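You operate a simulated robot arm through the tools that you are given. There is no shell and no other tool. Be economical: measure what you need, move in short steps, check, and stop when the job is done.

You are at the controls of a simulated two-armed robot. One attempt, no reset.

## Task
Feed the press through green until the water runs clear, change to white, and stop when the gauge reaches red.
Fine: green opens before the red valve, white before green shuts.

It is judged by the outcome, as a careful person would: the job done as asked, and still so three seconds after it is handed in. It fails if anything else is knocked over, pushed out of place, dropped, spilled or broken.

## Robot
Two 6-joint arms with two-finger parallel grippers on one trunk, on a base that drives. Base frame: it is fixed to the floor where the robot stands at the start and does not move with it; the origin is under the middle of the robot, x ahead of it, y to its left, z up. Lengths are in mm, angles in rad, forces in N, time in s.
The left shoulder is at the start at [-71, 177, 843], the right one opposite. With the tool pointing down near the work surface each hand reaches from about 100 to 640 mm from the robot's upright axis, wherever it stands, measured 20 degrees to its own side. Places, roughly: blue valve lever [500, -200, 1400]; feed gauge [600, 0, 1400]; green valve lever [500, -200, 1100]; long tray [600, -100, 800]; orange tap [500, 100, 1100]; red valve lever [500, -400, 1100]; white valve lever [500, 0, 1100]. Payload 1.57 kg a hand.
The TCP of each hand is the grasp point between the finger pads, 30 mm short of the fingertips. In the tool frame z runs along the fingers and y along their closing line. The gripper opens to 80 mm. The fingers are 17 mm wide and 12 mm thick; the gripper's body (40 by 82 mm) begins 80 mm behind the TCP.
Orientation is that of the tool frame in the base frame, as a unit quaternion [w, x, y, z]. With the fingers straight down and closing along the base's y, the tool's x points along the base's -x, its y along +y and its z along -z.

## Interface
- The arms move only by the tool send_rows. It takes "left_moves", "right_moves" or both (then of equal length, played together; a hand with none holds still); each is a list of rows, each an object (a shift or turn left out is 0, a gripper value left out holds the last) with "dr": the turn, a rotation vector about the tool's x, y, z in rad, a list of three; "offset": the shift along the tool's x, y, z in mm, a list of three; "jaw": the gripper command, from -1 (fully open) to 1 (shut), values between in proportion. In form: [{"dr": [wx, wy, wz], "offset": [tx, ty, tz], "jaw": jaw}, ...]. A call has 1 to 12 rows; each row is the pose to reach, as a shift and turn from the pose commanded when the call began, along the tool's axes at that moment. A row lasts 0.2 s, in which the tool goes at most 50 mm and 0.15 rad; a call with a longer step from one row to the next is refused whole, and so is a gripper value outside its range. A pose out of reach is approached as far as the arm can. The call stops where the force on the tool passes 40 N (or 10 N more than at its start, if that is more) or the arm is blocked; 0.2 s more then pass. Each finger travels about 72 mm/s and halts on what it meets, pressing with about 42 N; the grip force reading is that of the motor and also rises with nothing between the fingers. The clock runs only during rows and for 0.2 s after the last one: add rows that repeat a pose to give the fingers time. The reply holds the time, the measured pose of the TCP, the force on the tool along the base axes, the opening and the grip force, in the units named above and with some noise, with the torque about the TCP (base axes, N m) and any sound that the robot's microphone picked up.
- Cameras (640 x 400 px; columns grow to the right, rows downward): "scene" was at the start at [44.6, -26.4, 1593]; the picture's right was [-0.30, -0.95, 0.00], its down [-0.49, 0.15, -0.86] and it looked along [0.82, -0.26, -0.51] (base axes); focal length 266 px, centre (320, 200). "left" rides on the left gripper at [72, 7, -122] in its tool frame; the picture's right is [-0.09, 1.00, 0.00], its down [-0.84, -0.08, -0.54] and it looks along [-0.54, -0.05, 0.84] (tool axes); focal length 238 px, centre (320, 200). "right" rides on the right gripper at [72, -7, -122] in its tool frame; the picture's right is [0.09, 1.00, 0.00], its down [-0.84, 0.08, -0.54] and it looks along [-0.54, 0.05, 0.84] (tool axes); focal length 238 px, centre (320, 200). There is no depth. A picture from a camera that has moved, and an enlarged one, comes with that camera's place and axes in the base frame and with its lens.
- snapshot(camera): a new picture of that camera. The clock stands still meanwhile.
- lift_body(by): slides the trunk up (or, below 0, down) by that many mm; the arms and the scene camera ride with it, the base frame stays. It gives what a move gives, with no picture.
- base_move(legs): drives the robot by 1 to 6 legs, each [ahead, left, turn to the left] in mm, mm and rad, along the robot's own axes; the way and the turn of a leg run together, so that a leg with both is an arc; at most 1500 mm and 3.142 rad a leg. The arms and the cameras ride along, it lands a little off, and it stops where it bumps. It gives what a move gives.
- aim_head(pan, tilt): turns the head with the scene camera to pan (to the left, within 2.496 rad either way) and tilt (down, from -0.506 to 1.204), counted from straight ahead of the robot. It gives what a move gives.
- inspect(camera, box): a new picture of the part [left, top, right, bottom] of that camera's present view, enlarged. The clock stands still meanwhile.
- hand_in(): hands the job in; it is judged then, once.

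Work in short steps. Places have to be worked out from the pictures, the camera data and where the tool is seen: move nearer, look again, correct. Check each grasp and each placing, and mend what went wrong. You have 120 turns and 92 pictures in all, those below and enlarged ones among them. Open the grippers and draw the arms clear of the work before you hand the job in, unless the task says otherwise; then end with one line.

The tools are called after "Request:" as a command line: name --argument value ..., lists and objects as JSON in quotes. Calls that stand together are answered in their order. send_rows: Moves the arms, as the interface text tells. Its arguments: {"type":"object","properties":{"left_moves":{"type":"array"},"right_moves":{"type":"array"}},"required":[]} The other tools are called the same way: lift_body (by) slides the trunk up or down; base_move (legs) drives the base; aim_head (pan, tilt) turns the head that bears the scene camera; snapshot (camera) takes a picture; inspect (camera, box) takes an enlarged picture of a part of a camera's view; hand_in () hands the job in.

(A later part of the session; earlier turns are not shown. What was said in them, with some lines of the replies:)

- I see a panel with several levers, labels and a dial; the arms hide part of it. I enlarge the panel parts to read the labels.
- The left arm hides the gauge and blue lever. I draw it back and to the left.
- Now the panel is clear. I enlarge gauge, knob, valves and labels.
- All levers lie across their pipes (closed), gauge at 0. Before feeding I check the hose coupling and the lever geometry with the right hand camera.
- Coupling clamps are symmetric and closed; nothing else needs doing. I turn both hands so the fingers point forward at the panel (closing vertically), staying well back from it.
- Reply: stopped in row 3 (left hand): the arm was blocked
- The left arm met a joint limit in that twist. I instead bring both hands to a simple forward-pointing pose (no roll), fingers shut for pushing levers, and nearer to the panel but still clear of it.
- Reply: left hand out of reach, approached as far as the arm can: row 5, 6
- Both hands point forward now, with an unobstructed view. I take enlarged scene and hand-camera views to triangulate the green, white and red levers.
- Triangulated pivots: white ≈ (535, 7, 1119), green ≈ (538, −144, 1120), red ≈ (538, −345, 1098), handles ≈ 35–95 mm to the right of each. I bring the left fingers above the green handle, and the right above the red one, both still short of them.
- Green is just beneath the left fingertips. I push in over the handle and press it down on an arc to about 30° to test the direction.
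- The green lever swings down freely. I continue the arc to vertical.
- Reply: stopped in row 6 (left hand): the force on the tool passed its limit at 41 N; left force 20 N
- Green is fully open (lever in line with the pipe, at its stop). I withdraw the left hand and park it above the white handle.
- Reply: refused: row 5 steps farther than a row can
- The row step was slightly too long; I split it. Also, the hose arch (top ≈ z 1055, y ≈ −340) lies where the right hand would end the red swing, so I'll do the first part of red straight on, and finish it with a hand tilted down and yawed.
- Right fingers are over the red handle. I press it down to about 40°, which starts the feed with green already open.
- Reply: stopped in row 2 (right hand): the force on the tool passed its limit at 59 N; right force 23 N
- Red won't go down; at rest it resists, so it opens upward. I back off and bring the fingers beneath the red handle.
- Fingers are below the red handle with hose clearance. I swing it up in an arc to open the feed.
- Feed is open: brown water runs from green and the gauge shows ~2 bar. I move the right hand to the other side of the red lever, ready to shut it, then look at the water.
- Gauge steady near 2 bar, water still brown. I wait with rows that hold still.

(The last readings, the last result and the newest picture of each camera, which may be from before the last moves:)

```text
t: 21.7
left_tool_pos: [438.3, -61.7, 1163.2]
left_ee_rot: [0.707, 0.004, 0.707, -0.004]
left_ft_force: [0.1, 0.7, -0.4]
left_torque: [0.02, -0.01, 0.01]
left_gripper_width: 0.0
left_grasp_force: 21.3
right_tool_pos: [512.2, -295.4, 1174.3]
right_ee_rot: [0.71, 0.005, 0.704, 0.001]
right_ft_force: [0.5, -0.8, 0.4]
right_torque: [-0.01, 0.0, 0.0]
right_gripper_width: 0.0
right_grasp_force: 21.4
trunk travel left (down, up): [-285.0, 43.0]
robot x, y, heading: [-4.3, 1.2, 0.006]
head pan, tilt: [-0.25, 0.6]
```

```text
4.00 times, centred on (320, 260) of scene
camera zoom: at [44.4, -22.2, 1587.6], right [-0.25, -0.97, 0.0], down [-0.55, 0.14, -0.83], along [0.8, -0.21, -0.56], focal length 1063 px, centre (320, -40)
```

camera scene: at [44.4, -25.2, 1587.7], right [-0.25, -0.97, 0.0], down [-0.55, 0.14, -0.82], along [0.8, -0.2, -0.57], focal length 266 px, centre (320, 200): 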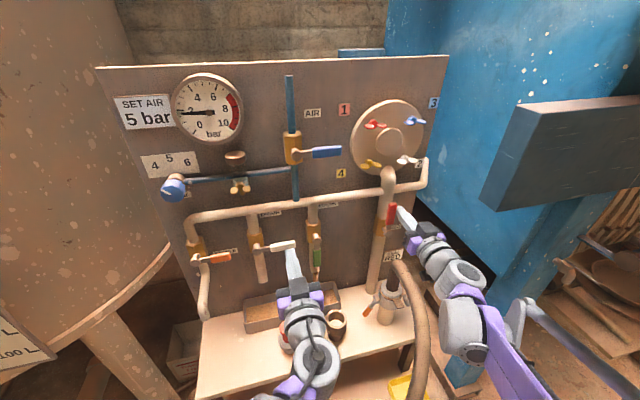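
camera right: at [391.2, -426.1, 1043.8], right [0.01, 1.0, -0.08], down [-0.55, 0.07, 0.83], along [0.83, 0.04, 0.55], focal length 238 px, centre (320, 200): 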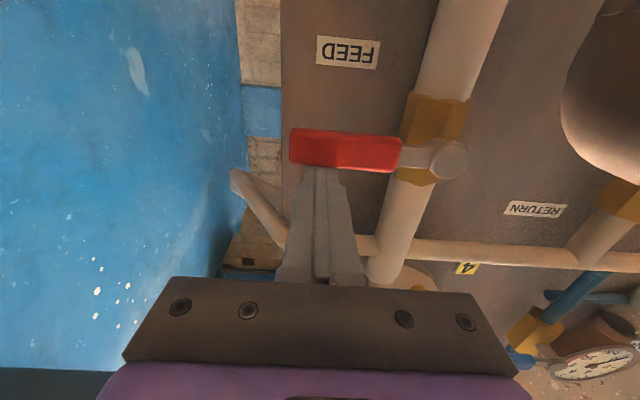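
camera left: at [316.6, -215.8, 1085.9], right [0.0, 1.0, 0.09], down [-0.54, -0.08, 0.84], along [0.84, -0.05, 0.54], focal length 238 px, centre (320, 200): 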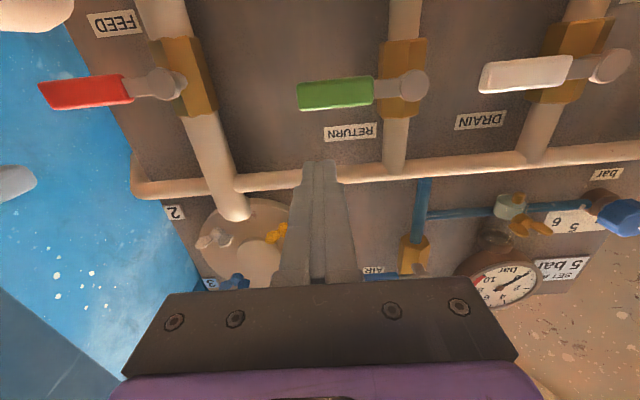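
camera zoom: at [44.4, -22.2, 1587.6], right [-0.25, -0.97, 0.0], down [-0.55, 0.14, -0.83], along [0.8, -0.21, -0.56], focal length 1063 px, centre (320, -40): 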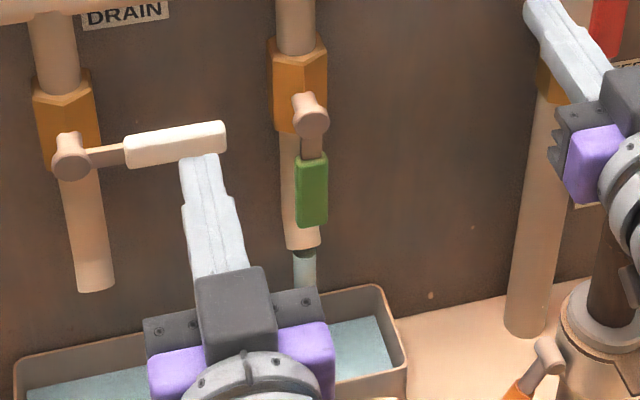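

Water from green now runs clear. I open white: left fingers in above its handle and down along the arc.

Request:
send_rows --left_moves '[{"offset": [0, -3, 36]}, {"offset": [0, -6, 73]}, {"offset": [26, -6, 73]}, {"offset": [46, -8, 73]}, {"offset": [66, -5, 73]}, {"offset": [84, 3, 73]}, {"offset": [100, 16, 73]}, {"offset": [112, 32, 73]}, {"offset": [119, 48, 73]}, {"offset": [119, 57, 73]}]'

Request:
inspect --camera "scene" --box '[160, 60, 480, 310]'

```text
t: 23.9
left_tool_pos: [513.5, -10.8, 1044.6]
left_ee_rot: [0.707, 0.009, 0.707, -0.006]
left_ft_force: [3.1, -19.9, 3.2]
left_torque: [0.24, -0.05, -0.26]
left_gripper_width: 0.0
left_grasp_force: 21.5
right_tool_pos: [512.3, -300.6, 1174.1]
right_ee_rot: [0.711, 0.006, 0.703, 0.003]
right_ft_force: [0.6, 0.3, 0.0]
right_torque: [-0.01, -0.01, 0.03]
right_gripper_width: 0.1
right_grasp_force: 21.6
trunk travel left (down, up): [-285.0, 43.0]
robot x, y, heading: [1.6, 1.6, -0.01]
head pan, tilt: [-0.25, 0.6]
```

```text
1.60 times, centred on (320, 185) of scene
camera zoom: at [44.5, -27.1, 1587.6], right [-0.25, -0.97, 0.0], down [-0.55, 0.14, -0.82], along [0.8, -0.2, -0.57], focal length 425 px, centre (320, 224)
```

zoom: 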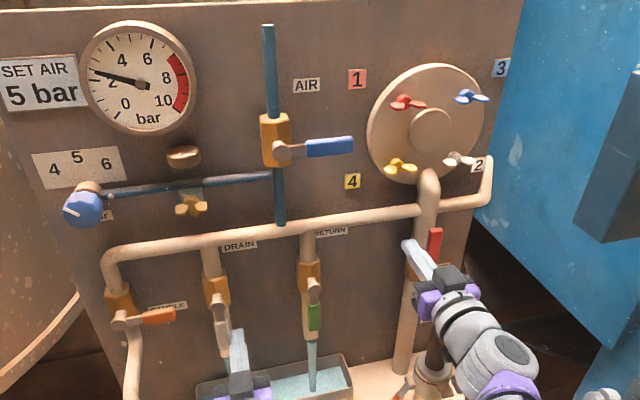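

White is fully open, gauge ~2.4. Now I shut green by sweeping its lever from its left side back up to horizontal, and bring the right hand a bit closer to the red lever.

Request:
send_rows --left_moves '[{"offset": [0, -45, 0]}, {"offset": [-8, -90, 0]}, {"offset": [-11, -119, 0]}, {"offset": [-8, -136, 0]}, {"offset": [-10, -154, 0]}, {"offset": [-16, -171, 0]}, {"offset": [-26, -185, 0]}, {"offset": [-40, -197, 0]}, {"offset": [-56, -204, 0]}, {"offset": [-60, -204, 0]}]' --right_moves '[{"offset": [0, -8, 0]}, {"offset": [0, -15, 0]}, {"offset": [0, -15, 0]}, {"offset": [0, -15, 0]}, {"offset": [0, -15, 0]}, {"offset": [0, -15, 0]}, {"offset": [0, -15, 0]}, {"offset": [0, -15, 0]}, {"offset": [0, -15, 0]}, {"offset": [0, -15, 0]}]'

Request:
inspect --camera "scene" --box '[160, 60, 480, 310]'

```text
t: 26.1
left_tool_pos: [511.4, -210.5, 1102.0]
left_ee_rot: [0.706, 0.004, 0.708, -0.005]
left_ft_force: [-7.4, 3.8, -32.3]
left_torque: [-0.09, 0.38, -0.02]
left_gripper_width: 0.0
left_grasp_force: 20.9
right_tool_pos: [514.4, -311.1, 1173.2]
right_ee_rot: [0.71, 0.005, 0.704, 0.002]
right_ft_force: [-0.7, 0.0, 0.2]
right_torque: [0.01, 0.0, -0.01]
right_gripper_width: 0.2
right_grasp_force: 21.6
trunk travel left (down, up): [-285.0, 43.0]
robot x, y, heading: [-2.4, 1.4, 0.001]
head pan, tilt: [-0.25, 0.6]
```

```text
1.60 times, centred on (320, 185) of scene
camera zoom: at [45.8, -22.7, 1587.1], right [-0.25, -0.97, 0.0], down [-0.55, 0.14, -0.82], along [0.8, -0.21, -0.57], focal length 425 px, centre (320, 224)
```

zoom: 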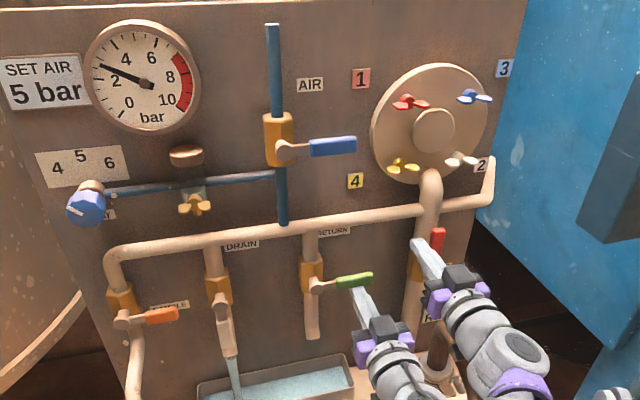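

Green is shut, white runs, gauge ~2.7. I draw the left hand back and watch the gauge.

Request:
send_rows --left_moves '[{"offset": [8, 0, 0]}, {"offset": [8, 0, -40]}, {"offset": [8, 0, -80]}, {"offset": [8, 40, -100]}, {"offset": [8, 80, -110]}, {"offset": [8, 125, -110]}]'

Request:
inspect --camera "scene" --box '[160, 60, 480, 310]'

```text
t: 27.5
left_tool_pos: [402.4, -82.8, 1095.7]
left_ee_rot: [0.707, 0.005, 0.707, -0.005]
left_ft_force: [-0.4, 0.3, 0.5]
left_torque: [0.01, -0.04, -0.03]
left_gripper_width: 0.1
left_grasp_force: 21.4
right_tool_pos: [512.7, -310.3, 1174.7]
right_ee_rot: [0.71, 0.005, 0.704, 0.0]
right_ft_force: [-0.6, -0.1, 0.1]
right_torque: [0.0, -0.02, -0.01]
right_gripper_width: 0.2
right_grasp_force: 21.7
trunk travel left (down, up): [-285.0, 43.0]
robot x, y, heading: [-0.3, 1.5, -0.001]
head pan, tilt: [-0.25, 0.6]
```

```text
1.60 times, centred on (320, 185) of scene
camera zoom: at [44.0, -20.6, 1587.7], right [-0.25, -0.97, 0.0], down [-0.55, 0.14, -0.83], along [0.8, -0.21, -0.56], focal length 425 px, centre (320, 224)
```

zoom: 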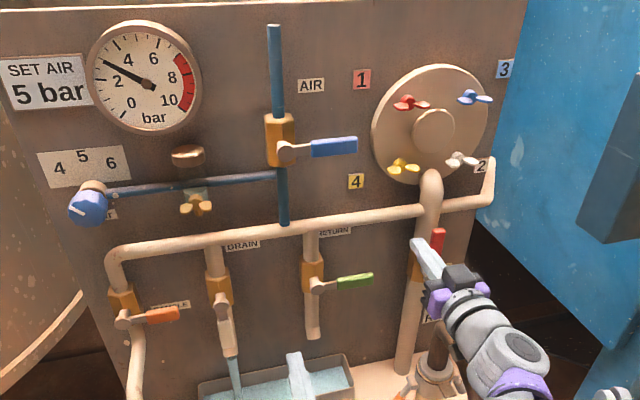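

Gauge ≈ 3.0 bar, rising ~0.2 bar/s. I wait.

Request:
send_rows --right_moves '[{}, {}, {}, {}, {}, {}, {}, {}, {}, {}, {}, {}]'

Request:
send_rows --right_moves '[{}, {}, {}, {}, {}, {}, {}, {}, {}, {}, {}, {}]'

Request:
inspect --camera "scene" --box '[160, 60, 480, 310]'

```text
t: 30.1
left_tool_pos: [401.1, -83.6, 1094.9]
left_ee_rot: [0.707, 0.005, 0.707, -0.004]
left_ft_force: [0.2, -0.3, 0.4]
left_torque: [0.0, 0.0, 0.03]
left_gripper_width: 0.0
left_grasp_force: 21.4
right_tool_pos: [513.0, -310.7, 1173.4]
right_ee_rot: [0.71, 0.006, 0.704, 0.0]
right_ft_force: [1.0, -0.3, -0.2]
right_torque: [0.0, 0.04, -0.01]
right_gripper_width: 0.0
right_grasp_force: 21.4
trunk travel left (down, up): [-285.0, 43.0]
robot x, y, heading: [1.0, 1.1, -0.002]
head pan, tilt: [-0.25, 0.6]
```

```text
t: 32.7
left_tool_pos: [401.3, -83.1, 1096.2]
left_ee_rot: [0.707, 0.005, 0.707, -0.005]
left_ft_force: [1.4, 0.2, 0.7]
left_torque: [0.01, 0.02, 0.0]
left_gripper_width: 0.0
left_grasp_force: 21.3
right_tool_pos: [511.8, -310.8, 1174.9]
right_ee_rot: [0.71, 0.005, 0.704, 0.0]
right_ft_force: [-0.3, 0.1, -0.6]
right_torque: [0.01, 0.0, 0.0]
right_gripper_width: 0.0
right_grasp_force: 21.2
trunk travel left (down, up): [-285.0, 43.0]
robot x, y, heading: [0.3, -1.8, -0.001]
head pan, tilt: [-0.25, 0.6]
```

```text
1.60 times, centred on (320, 185) of scene
camera zoom: at [44.4, -22.2, 1587.6], right [-0.25, -0.97, 0.0], down [-0.55, 0.14, -0.83], along [0.8, -0.21, -0.56], focal length 425 px, centre (320, 224)
```

zoom: 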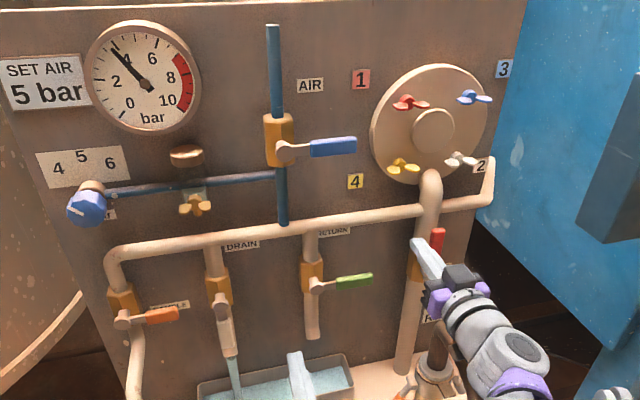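

About 3.9 bar; tray level looks unchanged. I keep waiting.

Request:
send_rows --right_moves '[{}, {}, {}, {}, {}, {}, {}, {}, {}, {}, {}, {}]'

Request:
send_rows --right_moves '[{}, {}, {}, {}, {}, {}, {}, {}, {}, {}, {}, {}]'

Request:
send_rows --right_moves '[{}, {}, {}, {}, {}, {}, {}, {}, {}, {}, {}, {}]'

Request:
inspect --camera "scene" --box '[160, 60, 480, 310]'

```text
t: 35.3
left_tool_pos: [401.9, -83.8, 1095.1]
left_ee_rot: [0.707, 0.003, 0.707, -0.004]
left_ft_force: [0.1, 0.7, -1.3]
left_torque: [0.01, 0.0, -0.01]
left_gripper_width: 0.0
left_grasp_force: 21.2
right_tool_pos: [512.6, -310.1, 1174.2]
right_ee_rot: [0.71, 0.005, 0.704, 0.001]
right_ft_force: [-1.0, -0.1, 0.3]
right_torque: [0.04, 0.0, 0.01]
right_gripper_width: 0.0
right_grasp_force: 21.3
trunk travel left (down, up): [-285.0, 43.0]
robot x, y, heading: [1.3, 4.1, 0.003]
head pan, tilt: [-0.25, 0.6]
```

```text
t: 37.9
left_tool_pos: [403.1, -83.5, 1097.1]
left_ee_rot: [0.707, 0.004, 0.707, -0.003]
left_ft_force: [0.0, 0.6, -0.2]
left_torque: [-0.03, -0.03, -0.01]
left_gripper_width: 0.0
left_grasp_force: 21.5
right_tool_pos: [513.4, -310.4, 1173.1]
right_ee_rot: [0.71, 0.006, 0.704, 0.0]
right_ft_force: [-0.9, 0.4, 0.4]
right_torque: [0.01, 0.0, -0.01]
right_gripper_width: 0.1
right_grasp_force: 21.6
trunk travel left (down, up): [-285.0, 43.0]
robot x, y, heading: [-0.7, 1.3, -0.0]
head pan, tilt: [-0.25, 0.6]
```

```text
t: 40.5
left_tool_pos: [402.6, -83.2, 1095.6]
left_ee_rot: [0.707, 0.005, 0.707, -0.005]
left_ft_force: [0.7, -0.2, -0.9]
left_torque: [-0.01, -0.01, 0.01]
left_gripper_width: 0.1
left_grasp_force: 21.2
right_tool_pos: [512.8, -311.7, 1174.8]
right_ee_rot: [0.71, 0.004, 0.704, 0.002]
right_ft_force: [0.1, 0.5, 0.0]
right_torque: [0.0, 0.01, 0.02]
right_gripper_width: 0.0
right_grasp_force: 21.2
trunk travel left (down, up): [-285.0, 43.0]
robot x, y, heading: [-2.1, -3.2, -0.001]
head pan, tilt: [-0.25, 0.6]
```

```text
1.60 times, centred on (320, 185) of scene
camera zoom: at [44.4, -22.2, 1587.6], right [-0.25, -0.97, 0.0], down [-0.55, 0.14, -0.83], along [0.8, -0.21, -0.56], focal length 425 px, centre (320, 224)
```

zoom: 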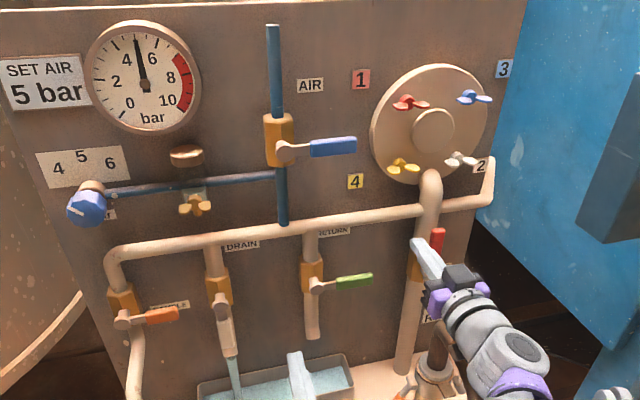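

≈ 4.9 bar, rate ~0.14 bar/s. Waiting further.

Request:
send_rows --right_moves '[{}, {}, {}, {}, {}, {}, {}, {}, {}, {}, {}, {}]'

Request:
send_rows --right_moves '[{}, {}, {}, {}, {}, {}, {}, {}, {}, {}, {}, {}]'

Request:
send_rows --right_moves '[{}, {}, {}, {}, {}, {}, {}, {}, {}, {}, {}, {}]'

Request:
inspect --camera "scene" --box '[165, 60, 265, 145]'

Request:
inspect --camera "scene" --box '[200, 200, 420, 340]'

```text
t: 43.1
left_tool_pos: [403.0, -85.2, 1096.1]
left_ee_rot: [0.707, 0.004, 0.707, -0.005]
left_ft_force: [-1.4, -0.3, -0.1]
left_torque: [0.02, 0.01, 0.0]
left_gripper_width: 0.1
left_grasp_force: 20.7
right_tool_pos: [512.9, -310.6, 1173.6]
right_ee_rot: [0.71, 0.005, 0.704, 0.0]
right_ft_force: [-0.8, 0.2, 0.4]
right_torque: [0.01, -0.01, -0.02]
right_gripper_width: 0.3
right_grasp_force: 21.6
trunk travel left (down, up): [-285.0, 43.0]
robot x, y, heading: [0.7, -2.0, -0.008]
head pan, tilt: [-0.25, 0.6]
```

```text
t: 45.7
left_tool_pos: [401.5, -83.4, 1097.3]
left_ee_rot: [0.707, 0.005, 0.707, -0.004]
left_ft_force: [-0.4, -0.3, 0.5]
left_torque: [0.0, 0.0, 0.01]
left_gripper_width: 0.0
left_grasp_force: 21.1
right_tool_pos: [513.5, -310.8, 1173.2]
right_ee_rot: [0.71, 0.004, 0.704, 0.002]
right_ft_force: [-0.7, -0.4, -0.4]
right_torque: [0.03, 0.0, 0.0]
right_gripper_width: 0.0
right_grasp_force: 20.9
trunk travel left (down, up): [-285.0, 43.0]
robot x, y, heading: [0.2, -0.8, -0.003]
head pan, tilt: [-0.25, 0.6]
```

```text
t: 48.3
left_tool_pos: [401.4, -84.8, 1095.8]
left_ee_rot: [0.707, 0.005, 0.707, -0.004]
left_ft_force: [-0.4, -0.5, 0.4]
left_torque: [-0.03, 0.02, 0.0]
left_gripper_width: 0.1
left_grasp_force: 21.2
right_tool_pos: [513.4, -310.6, 1174.6]
right_ee_rot: [0.71, 0.005, 0.704, 0.001]
right_ft_force: [-0.4, 0.5, -0.3]
right_torque: [0.0, 0.01, -0.02]
right_gripper_width: 0.1
right_grasp_force: 21.1
trunk travel left (down, up): [-285.0, 43.0]
robot x, y, heading: [-2.1, 0.2, -0.001]
head pan, tilt: [-0.25, 0.6]
```

```text
4.71 times, centred on (215, 102) of scene
camera zoom: at [44.4, -22.2, 1587.6], right [-0.25, -0.97, 0.0], down [-0.55, 0.14, -0.83], along [0.8, -0.21, -0.56], focal length 1250 px, centre (814, 659)
```

zoom: 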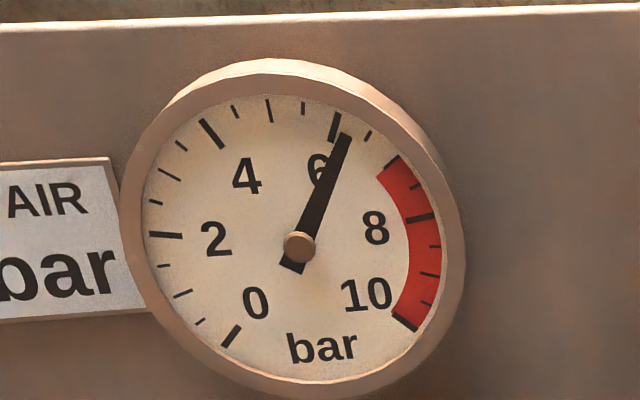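

```text
2.86 times, centred on (310, 270) of scene
camera zoom: at [44.4, -22.2, 1587.6], right [-0.25, -0.97, 0.0], down [-0.55, 0.14, -0.83], along [0.8, -0.21, -0.56], focal length 759 px, centre (349, 0)
```

zoom: 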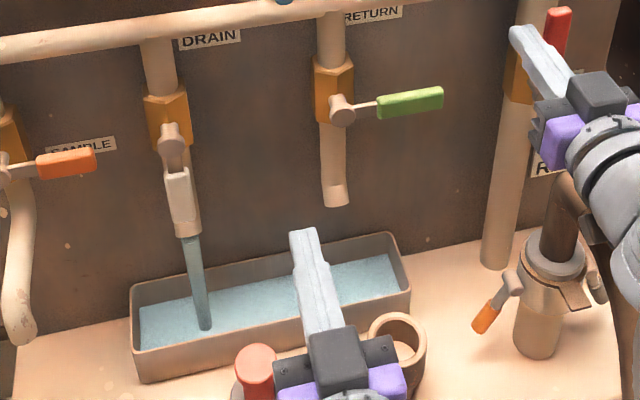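

≈ 6.2 bar; red begins at 7. I wait a bit under 3 s and recheck.

Request:
send_rows --right_moves '[{}, {}, {}, {}, {}, {}, {}, {}, {}, {}, {}, {}]'

Request:
inspect --camera "scene" --box '[165, 60, 265, 145]'

```text
t: 50.9
left_tool_pos: [402.3, -84.4, 1096.1]
left_ee_rot: [0.707, 0.004, 0.707, -0.003]
left_ft_force: [-0.5, -0.5, -0.2]
left_torque: [-0.01, 0.06, -0.01]
left_gripper_width: 0.0
left_grasp_force: 21.5
right_tool_pos: [512.9, -311.1, 1174.0]
right_ee_rot: [0.71, 0.004, 0.704, 0.001]
right_ft_force: [-0.3, 0.5, 0.1]
right_torque: [0.04, -0.01, 0.01]
right_gripper_width: 0.0
right_grasp_force: 21.4
trunk travel left (down, up): [-285.0, 43.0]
robot x, y, heading: [1.0, 2.0, 0.001]
head pan, tilt: [-0.25, 0.6]
```

```text
4.71 times, centred on (215, 102) of scene
camera zoom: at [44.4, -22.2, 1587.6], right [-0.25, -0.97, 0.0], down [-0.55, 0.14, -0.83], along [0.8, -0.21, -0.56], focal length 1250 px, centre (814, 659)
```

zoom: 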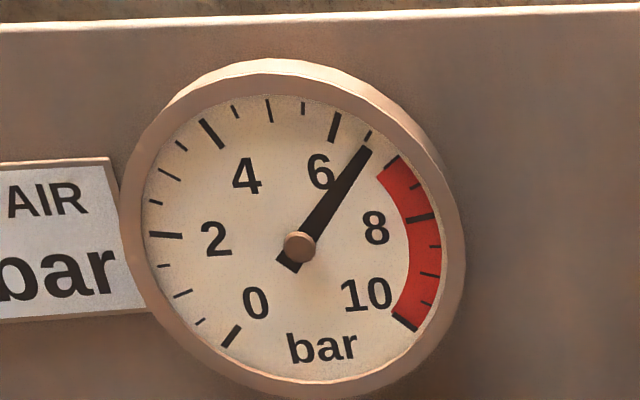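

≈ 6.6 bar. About 2.4 s more to the red edge.

Request:
send_rows --right_moves '[{}, {}, {}, {}, {}, {}, {}, {}, {}, {}, {}]'

Request:
inspect --camera "scene" --box '[165, 60, 265, 145]'

```text
t: 53.3
left_tool_pos: [402.3, -82.3, 1096.1]
left_ee_rot: [0.707, 0.004, 0.707, -0.004]
left_ft_force: [0.6, -0.6, 0.6]
left_torque: [0.02, 0.01, 0.01]
left_gripper_width: 0.2
left_grasp_force: 21.8
right_tool_pos: [513.4, -310.4, 1173.5]
right_ee_rot: [0.71, 0.005, 0.704, 0.002]
right_ft_force: [-0.7, 0.9, -0.3]
right_torque: [-0.02, -0.02, -0.04]
right_gripper_width: 0.0
right_grasp_force: 21.7
trunk travel left (down, up): [-285.0, 43.0]
robot x, y, heading: [0.5, -2.8, -0.004]
head pan, tilt: [-0.25, 0.6]
```

```text
4.71 times, centred on (215, 102) of scene
camera zoom: at [44.4, -22.2, 1587.6], right [-0.25, -0.97, 0.0], down [-0.55, 0.14, -0.83], along [0.8, -0.21, -0.56], focal length 1250 px, centre (814, 659)
```

zoom: 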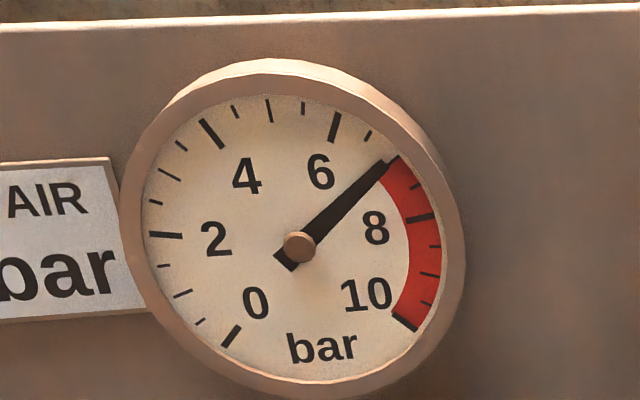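

The needle is on the red edge at 7 bar. I shut the red lever now, sweeping it from its left side back down to horizontal.

Request:
send_rows --right_moves '[{}, {"offset": [1, -12, 0]}, {"offset": [-1, -32, 0]}, {"offset": [1, -52, 0]}, {"offset": [9, -71, 0]}, {"offset": [21, -87, 0]}, {"offset": [37, -99, 0]}, {"offset": [55, -107, 0]}, {"offset": [60, -107, 0]}]'

Request:
inspect --camera "scene" --box '[160, 60, 480, 310]'

Request:
inspect --camera "scene" --box '[165, 60, 265, 145]'

```text
t: 55.4
left_tool_pos: [401.5, -81.6, 1096.9]
left_ee_rot: [0.708, 0.004, 0.706, -0.005]
left_ft_force: [-0.2, -0.1, -0.1]
left_torque: [0.02, -0.01, 0.01]
left_gripper_width: 0.0
left_grasp_force: 21.1
right_tool_pos: [512.7, -418.0, 1117.4]
right_ee_rot: [0.713, 0.008, 0.701, 0.004]
right_ft_force: [3.2, 1.8, 26.9]
right_torque: [-0.04, -0.33, -0.15]
right_gripper_width: 0.1
right_grasp_force: 21.1
trunk travel left (down, up): [-285.0, 43.0]
robot x, y, heading: [1.2, -1.0, 0.003]
head pan, tilt: [-0.25, 0.6]
stopped in row 9 (right hand): the force on the tool passed its limit at 44 N (the readings are from after the stop); the commanded pose is now the measured one
```

```text
1.60 times, centred on (320, 185) of scene
camera zoom: at [42.5, -20.3, 1587.9], right [-0.25, -0.97, 0.0], down [-0.55, 0.14, -0.83], along [0.8, -0.21, -0.56], focal length 425 px, centre (320, 224)
```

zoom: 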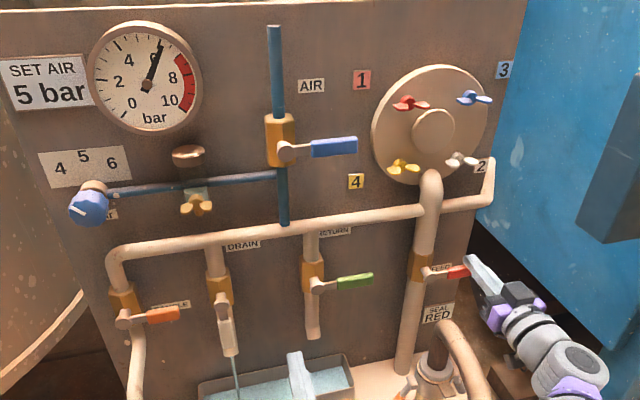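

```text
4.71 times, centred on (215, 102) of scene
camera zoom: at [42.5, -20.3, 1587.9], right [-0.25, -0.97, 0.0], down [-0.55, 0.14, -0.83], along [0.8, -0.21, -0.56], focal length 1250 px, centre (814, 659)
```

zoom: 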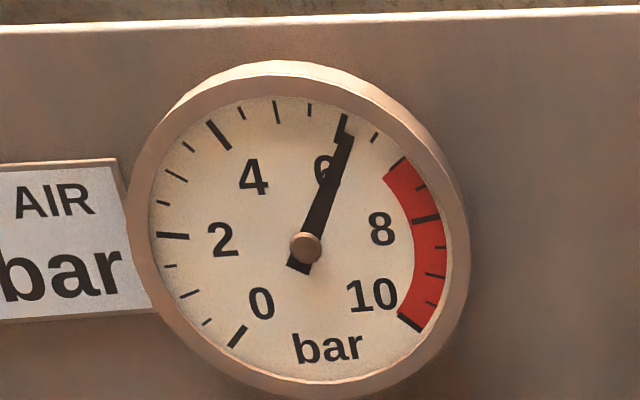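

Red is shut, flow is dying away and the gauge falls. I withdraw both hands and open the grippers.

Request:
send_rows --right_moves '[{"offset": [-10, 0, 0]}, {"offset": [-12, 0, -40]}, {"offset": [-12, 0, -80]}, {"offset": [-12, 0, -120]}, {"offset": [-12, 0, -140], "jaw": -1}, {"offset": [-12, 0, -140]}, {"offset": [-12, 0, -140]}, {"offset": [-12, 0, -140]}]' --left_moves '[{"offset": [0, 0, -20]}, {"offset": [-20, 20, -40]}, {"offset": [-40, 50, -40]}, {"offset": [-60, 80, -40]}, {"offset": [-60, 110, -40], "jaw": -1}, {"offset": [-60, 110, -40]}, {"offset": [-60, 110, -40]}, {"offset": [-60, 110, -40]}]'

Request:
snapshot --camera "scene"

Request:
inspect --camera "scene" --box '[200, 200, 440, 360]'

```text
t: 57.2
left_tool_pos: [362.7, 26.0, 1155.1]
left_ee_rot: [0.707, 0.004, 0.707, -0.004]
left_ft_force: [-0.2, 0.9, 0.5]
left_torque: [0.0, 0.02, -0.01]
left_gripper_width: 80.0
left_grasp_force: 0.0
right_tool_pos: [373.9, -418.5, 1126.1]
right_ee_rot: [0.712, 0.007, 0.703, 0.003]
right_ft_force: [0.6, -0.1, 0.1]
right_torque: [-0.01, 0.05, -0.02]
right_gripper_width: 79.9
right_grasp_force: 0.0
trunk travel left (down, up): [-285.0, 43.0]
robot x, y, heading: [-1.0, -1.0, -0.003]
head pan, tilt: [-0.25, 0.6]
```

```text
43 pictures are left
camera scene: at [44.7, -22.4, 1587.6], right [-0.25, -0.97, 0.0], down [-0.55, 0.14, -0.83], along [0.8, -0.21, -0.56], focal length 266 px, centre (320, 200)
```

scene: 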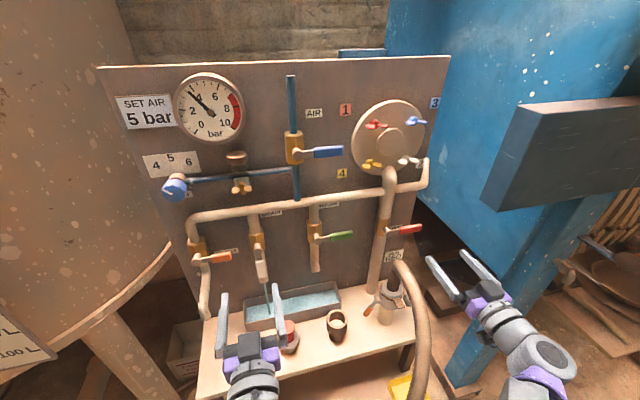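

```text
2.50 times, centred on (320, 280) of scene
camera zoom: at [44.7, -22.4, 1587.6], right [-0.25, -0.97, 0.0], down [-0.55, 0.14, -0.83], along [0.8, -0.21, -0.56], focal length 664 px, centre (320, 0)
```

zoom: 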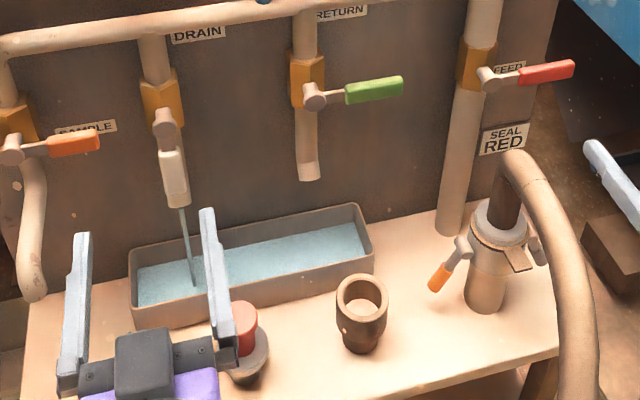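

Red and green are shut, white is open with only a dribble left, the pressure is falling, nothing else has moved, and both hands are open and clear. I hand in.

Request:
hand_in

```text
The job is handed in.
```

The press was fed through green until the water ran clear, changed over to white (opened before green was shut), and the red feed valve was shut when the gauge reached red at 7 bar; white was left open, and nothing was spilled or knocked over.
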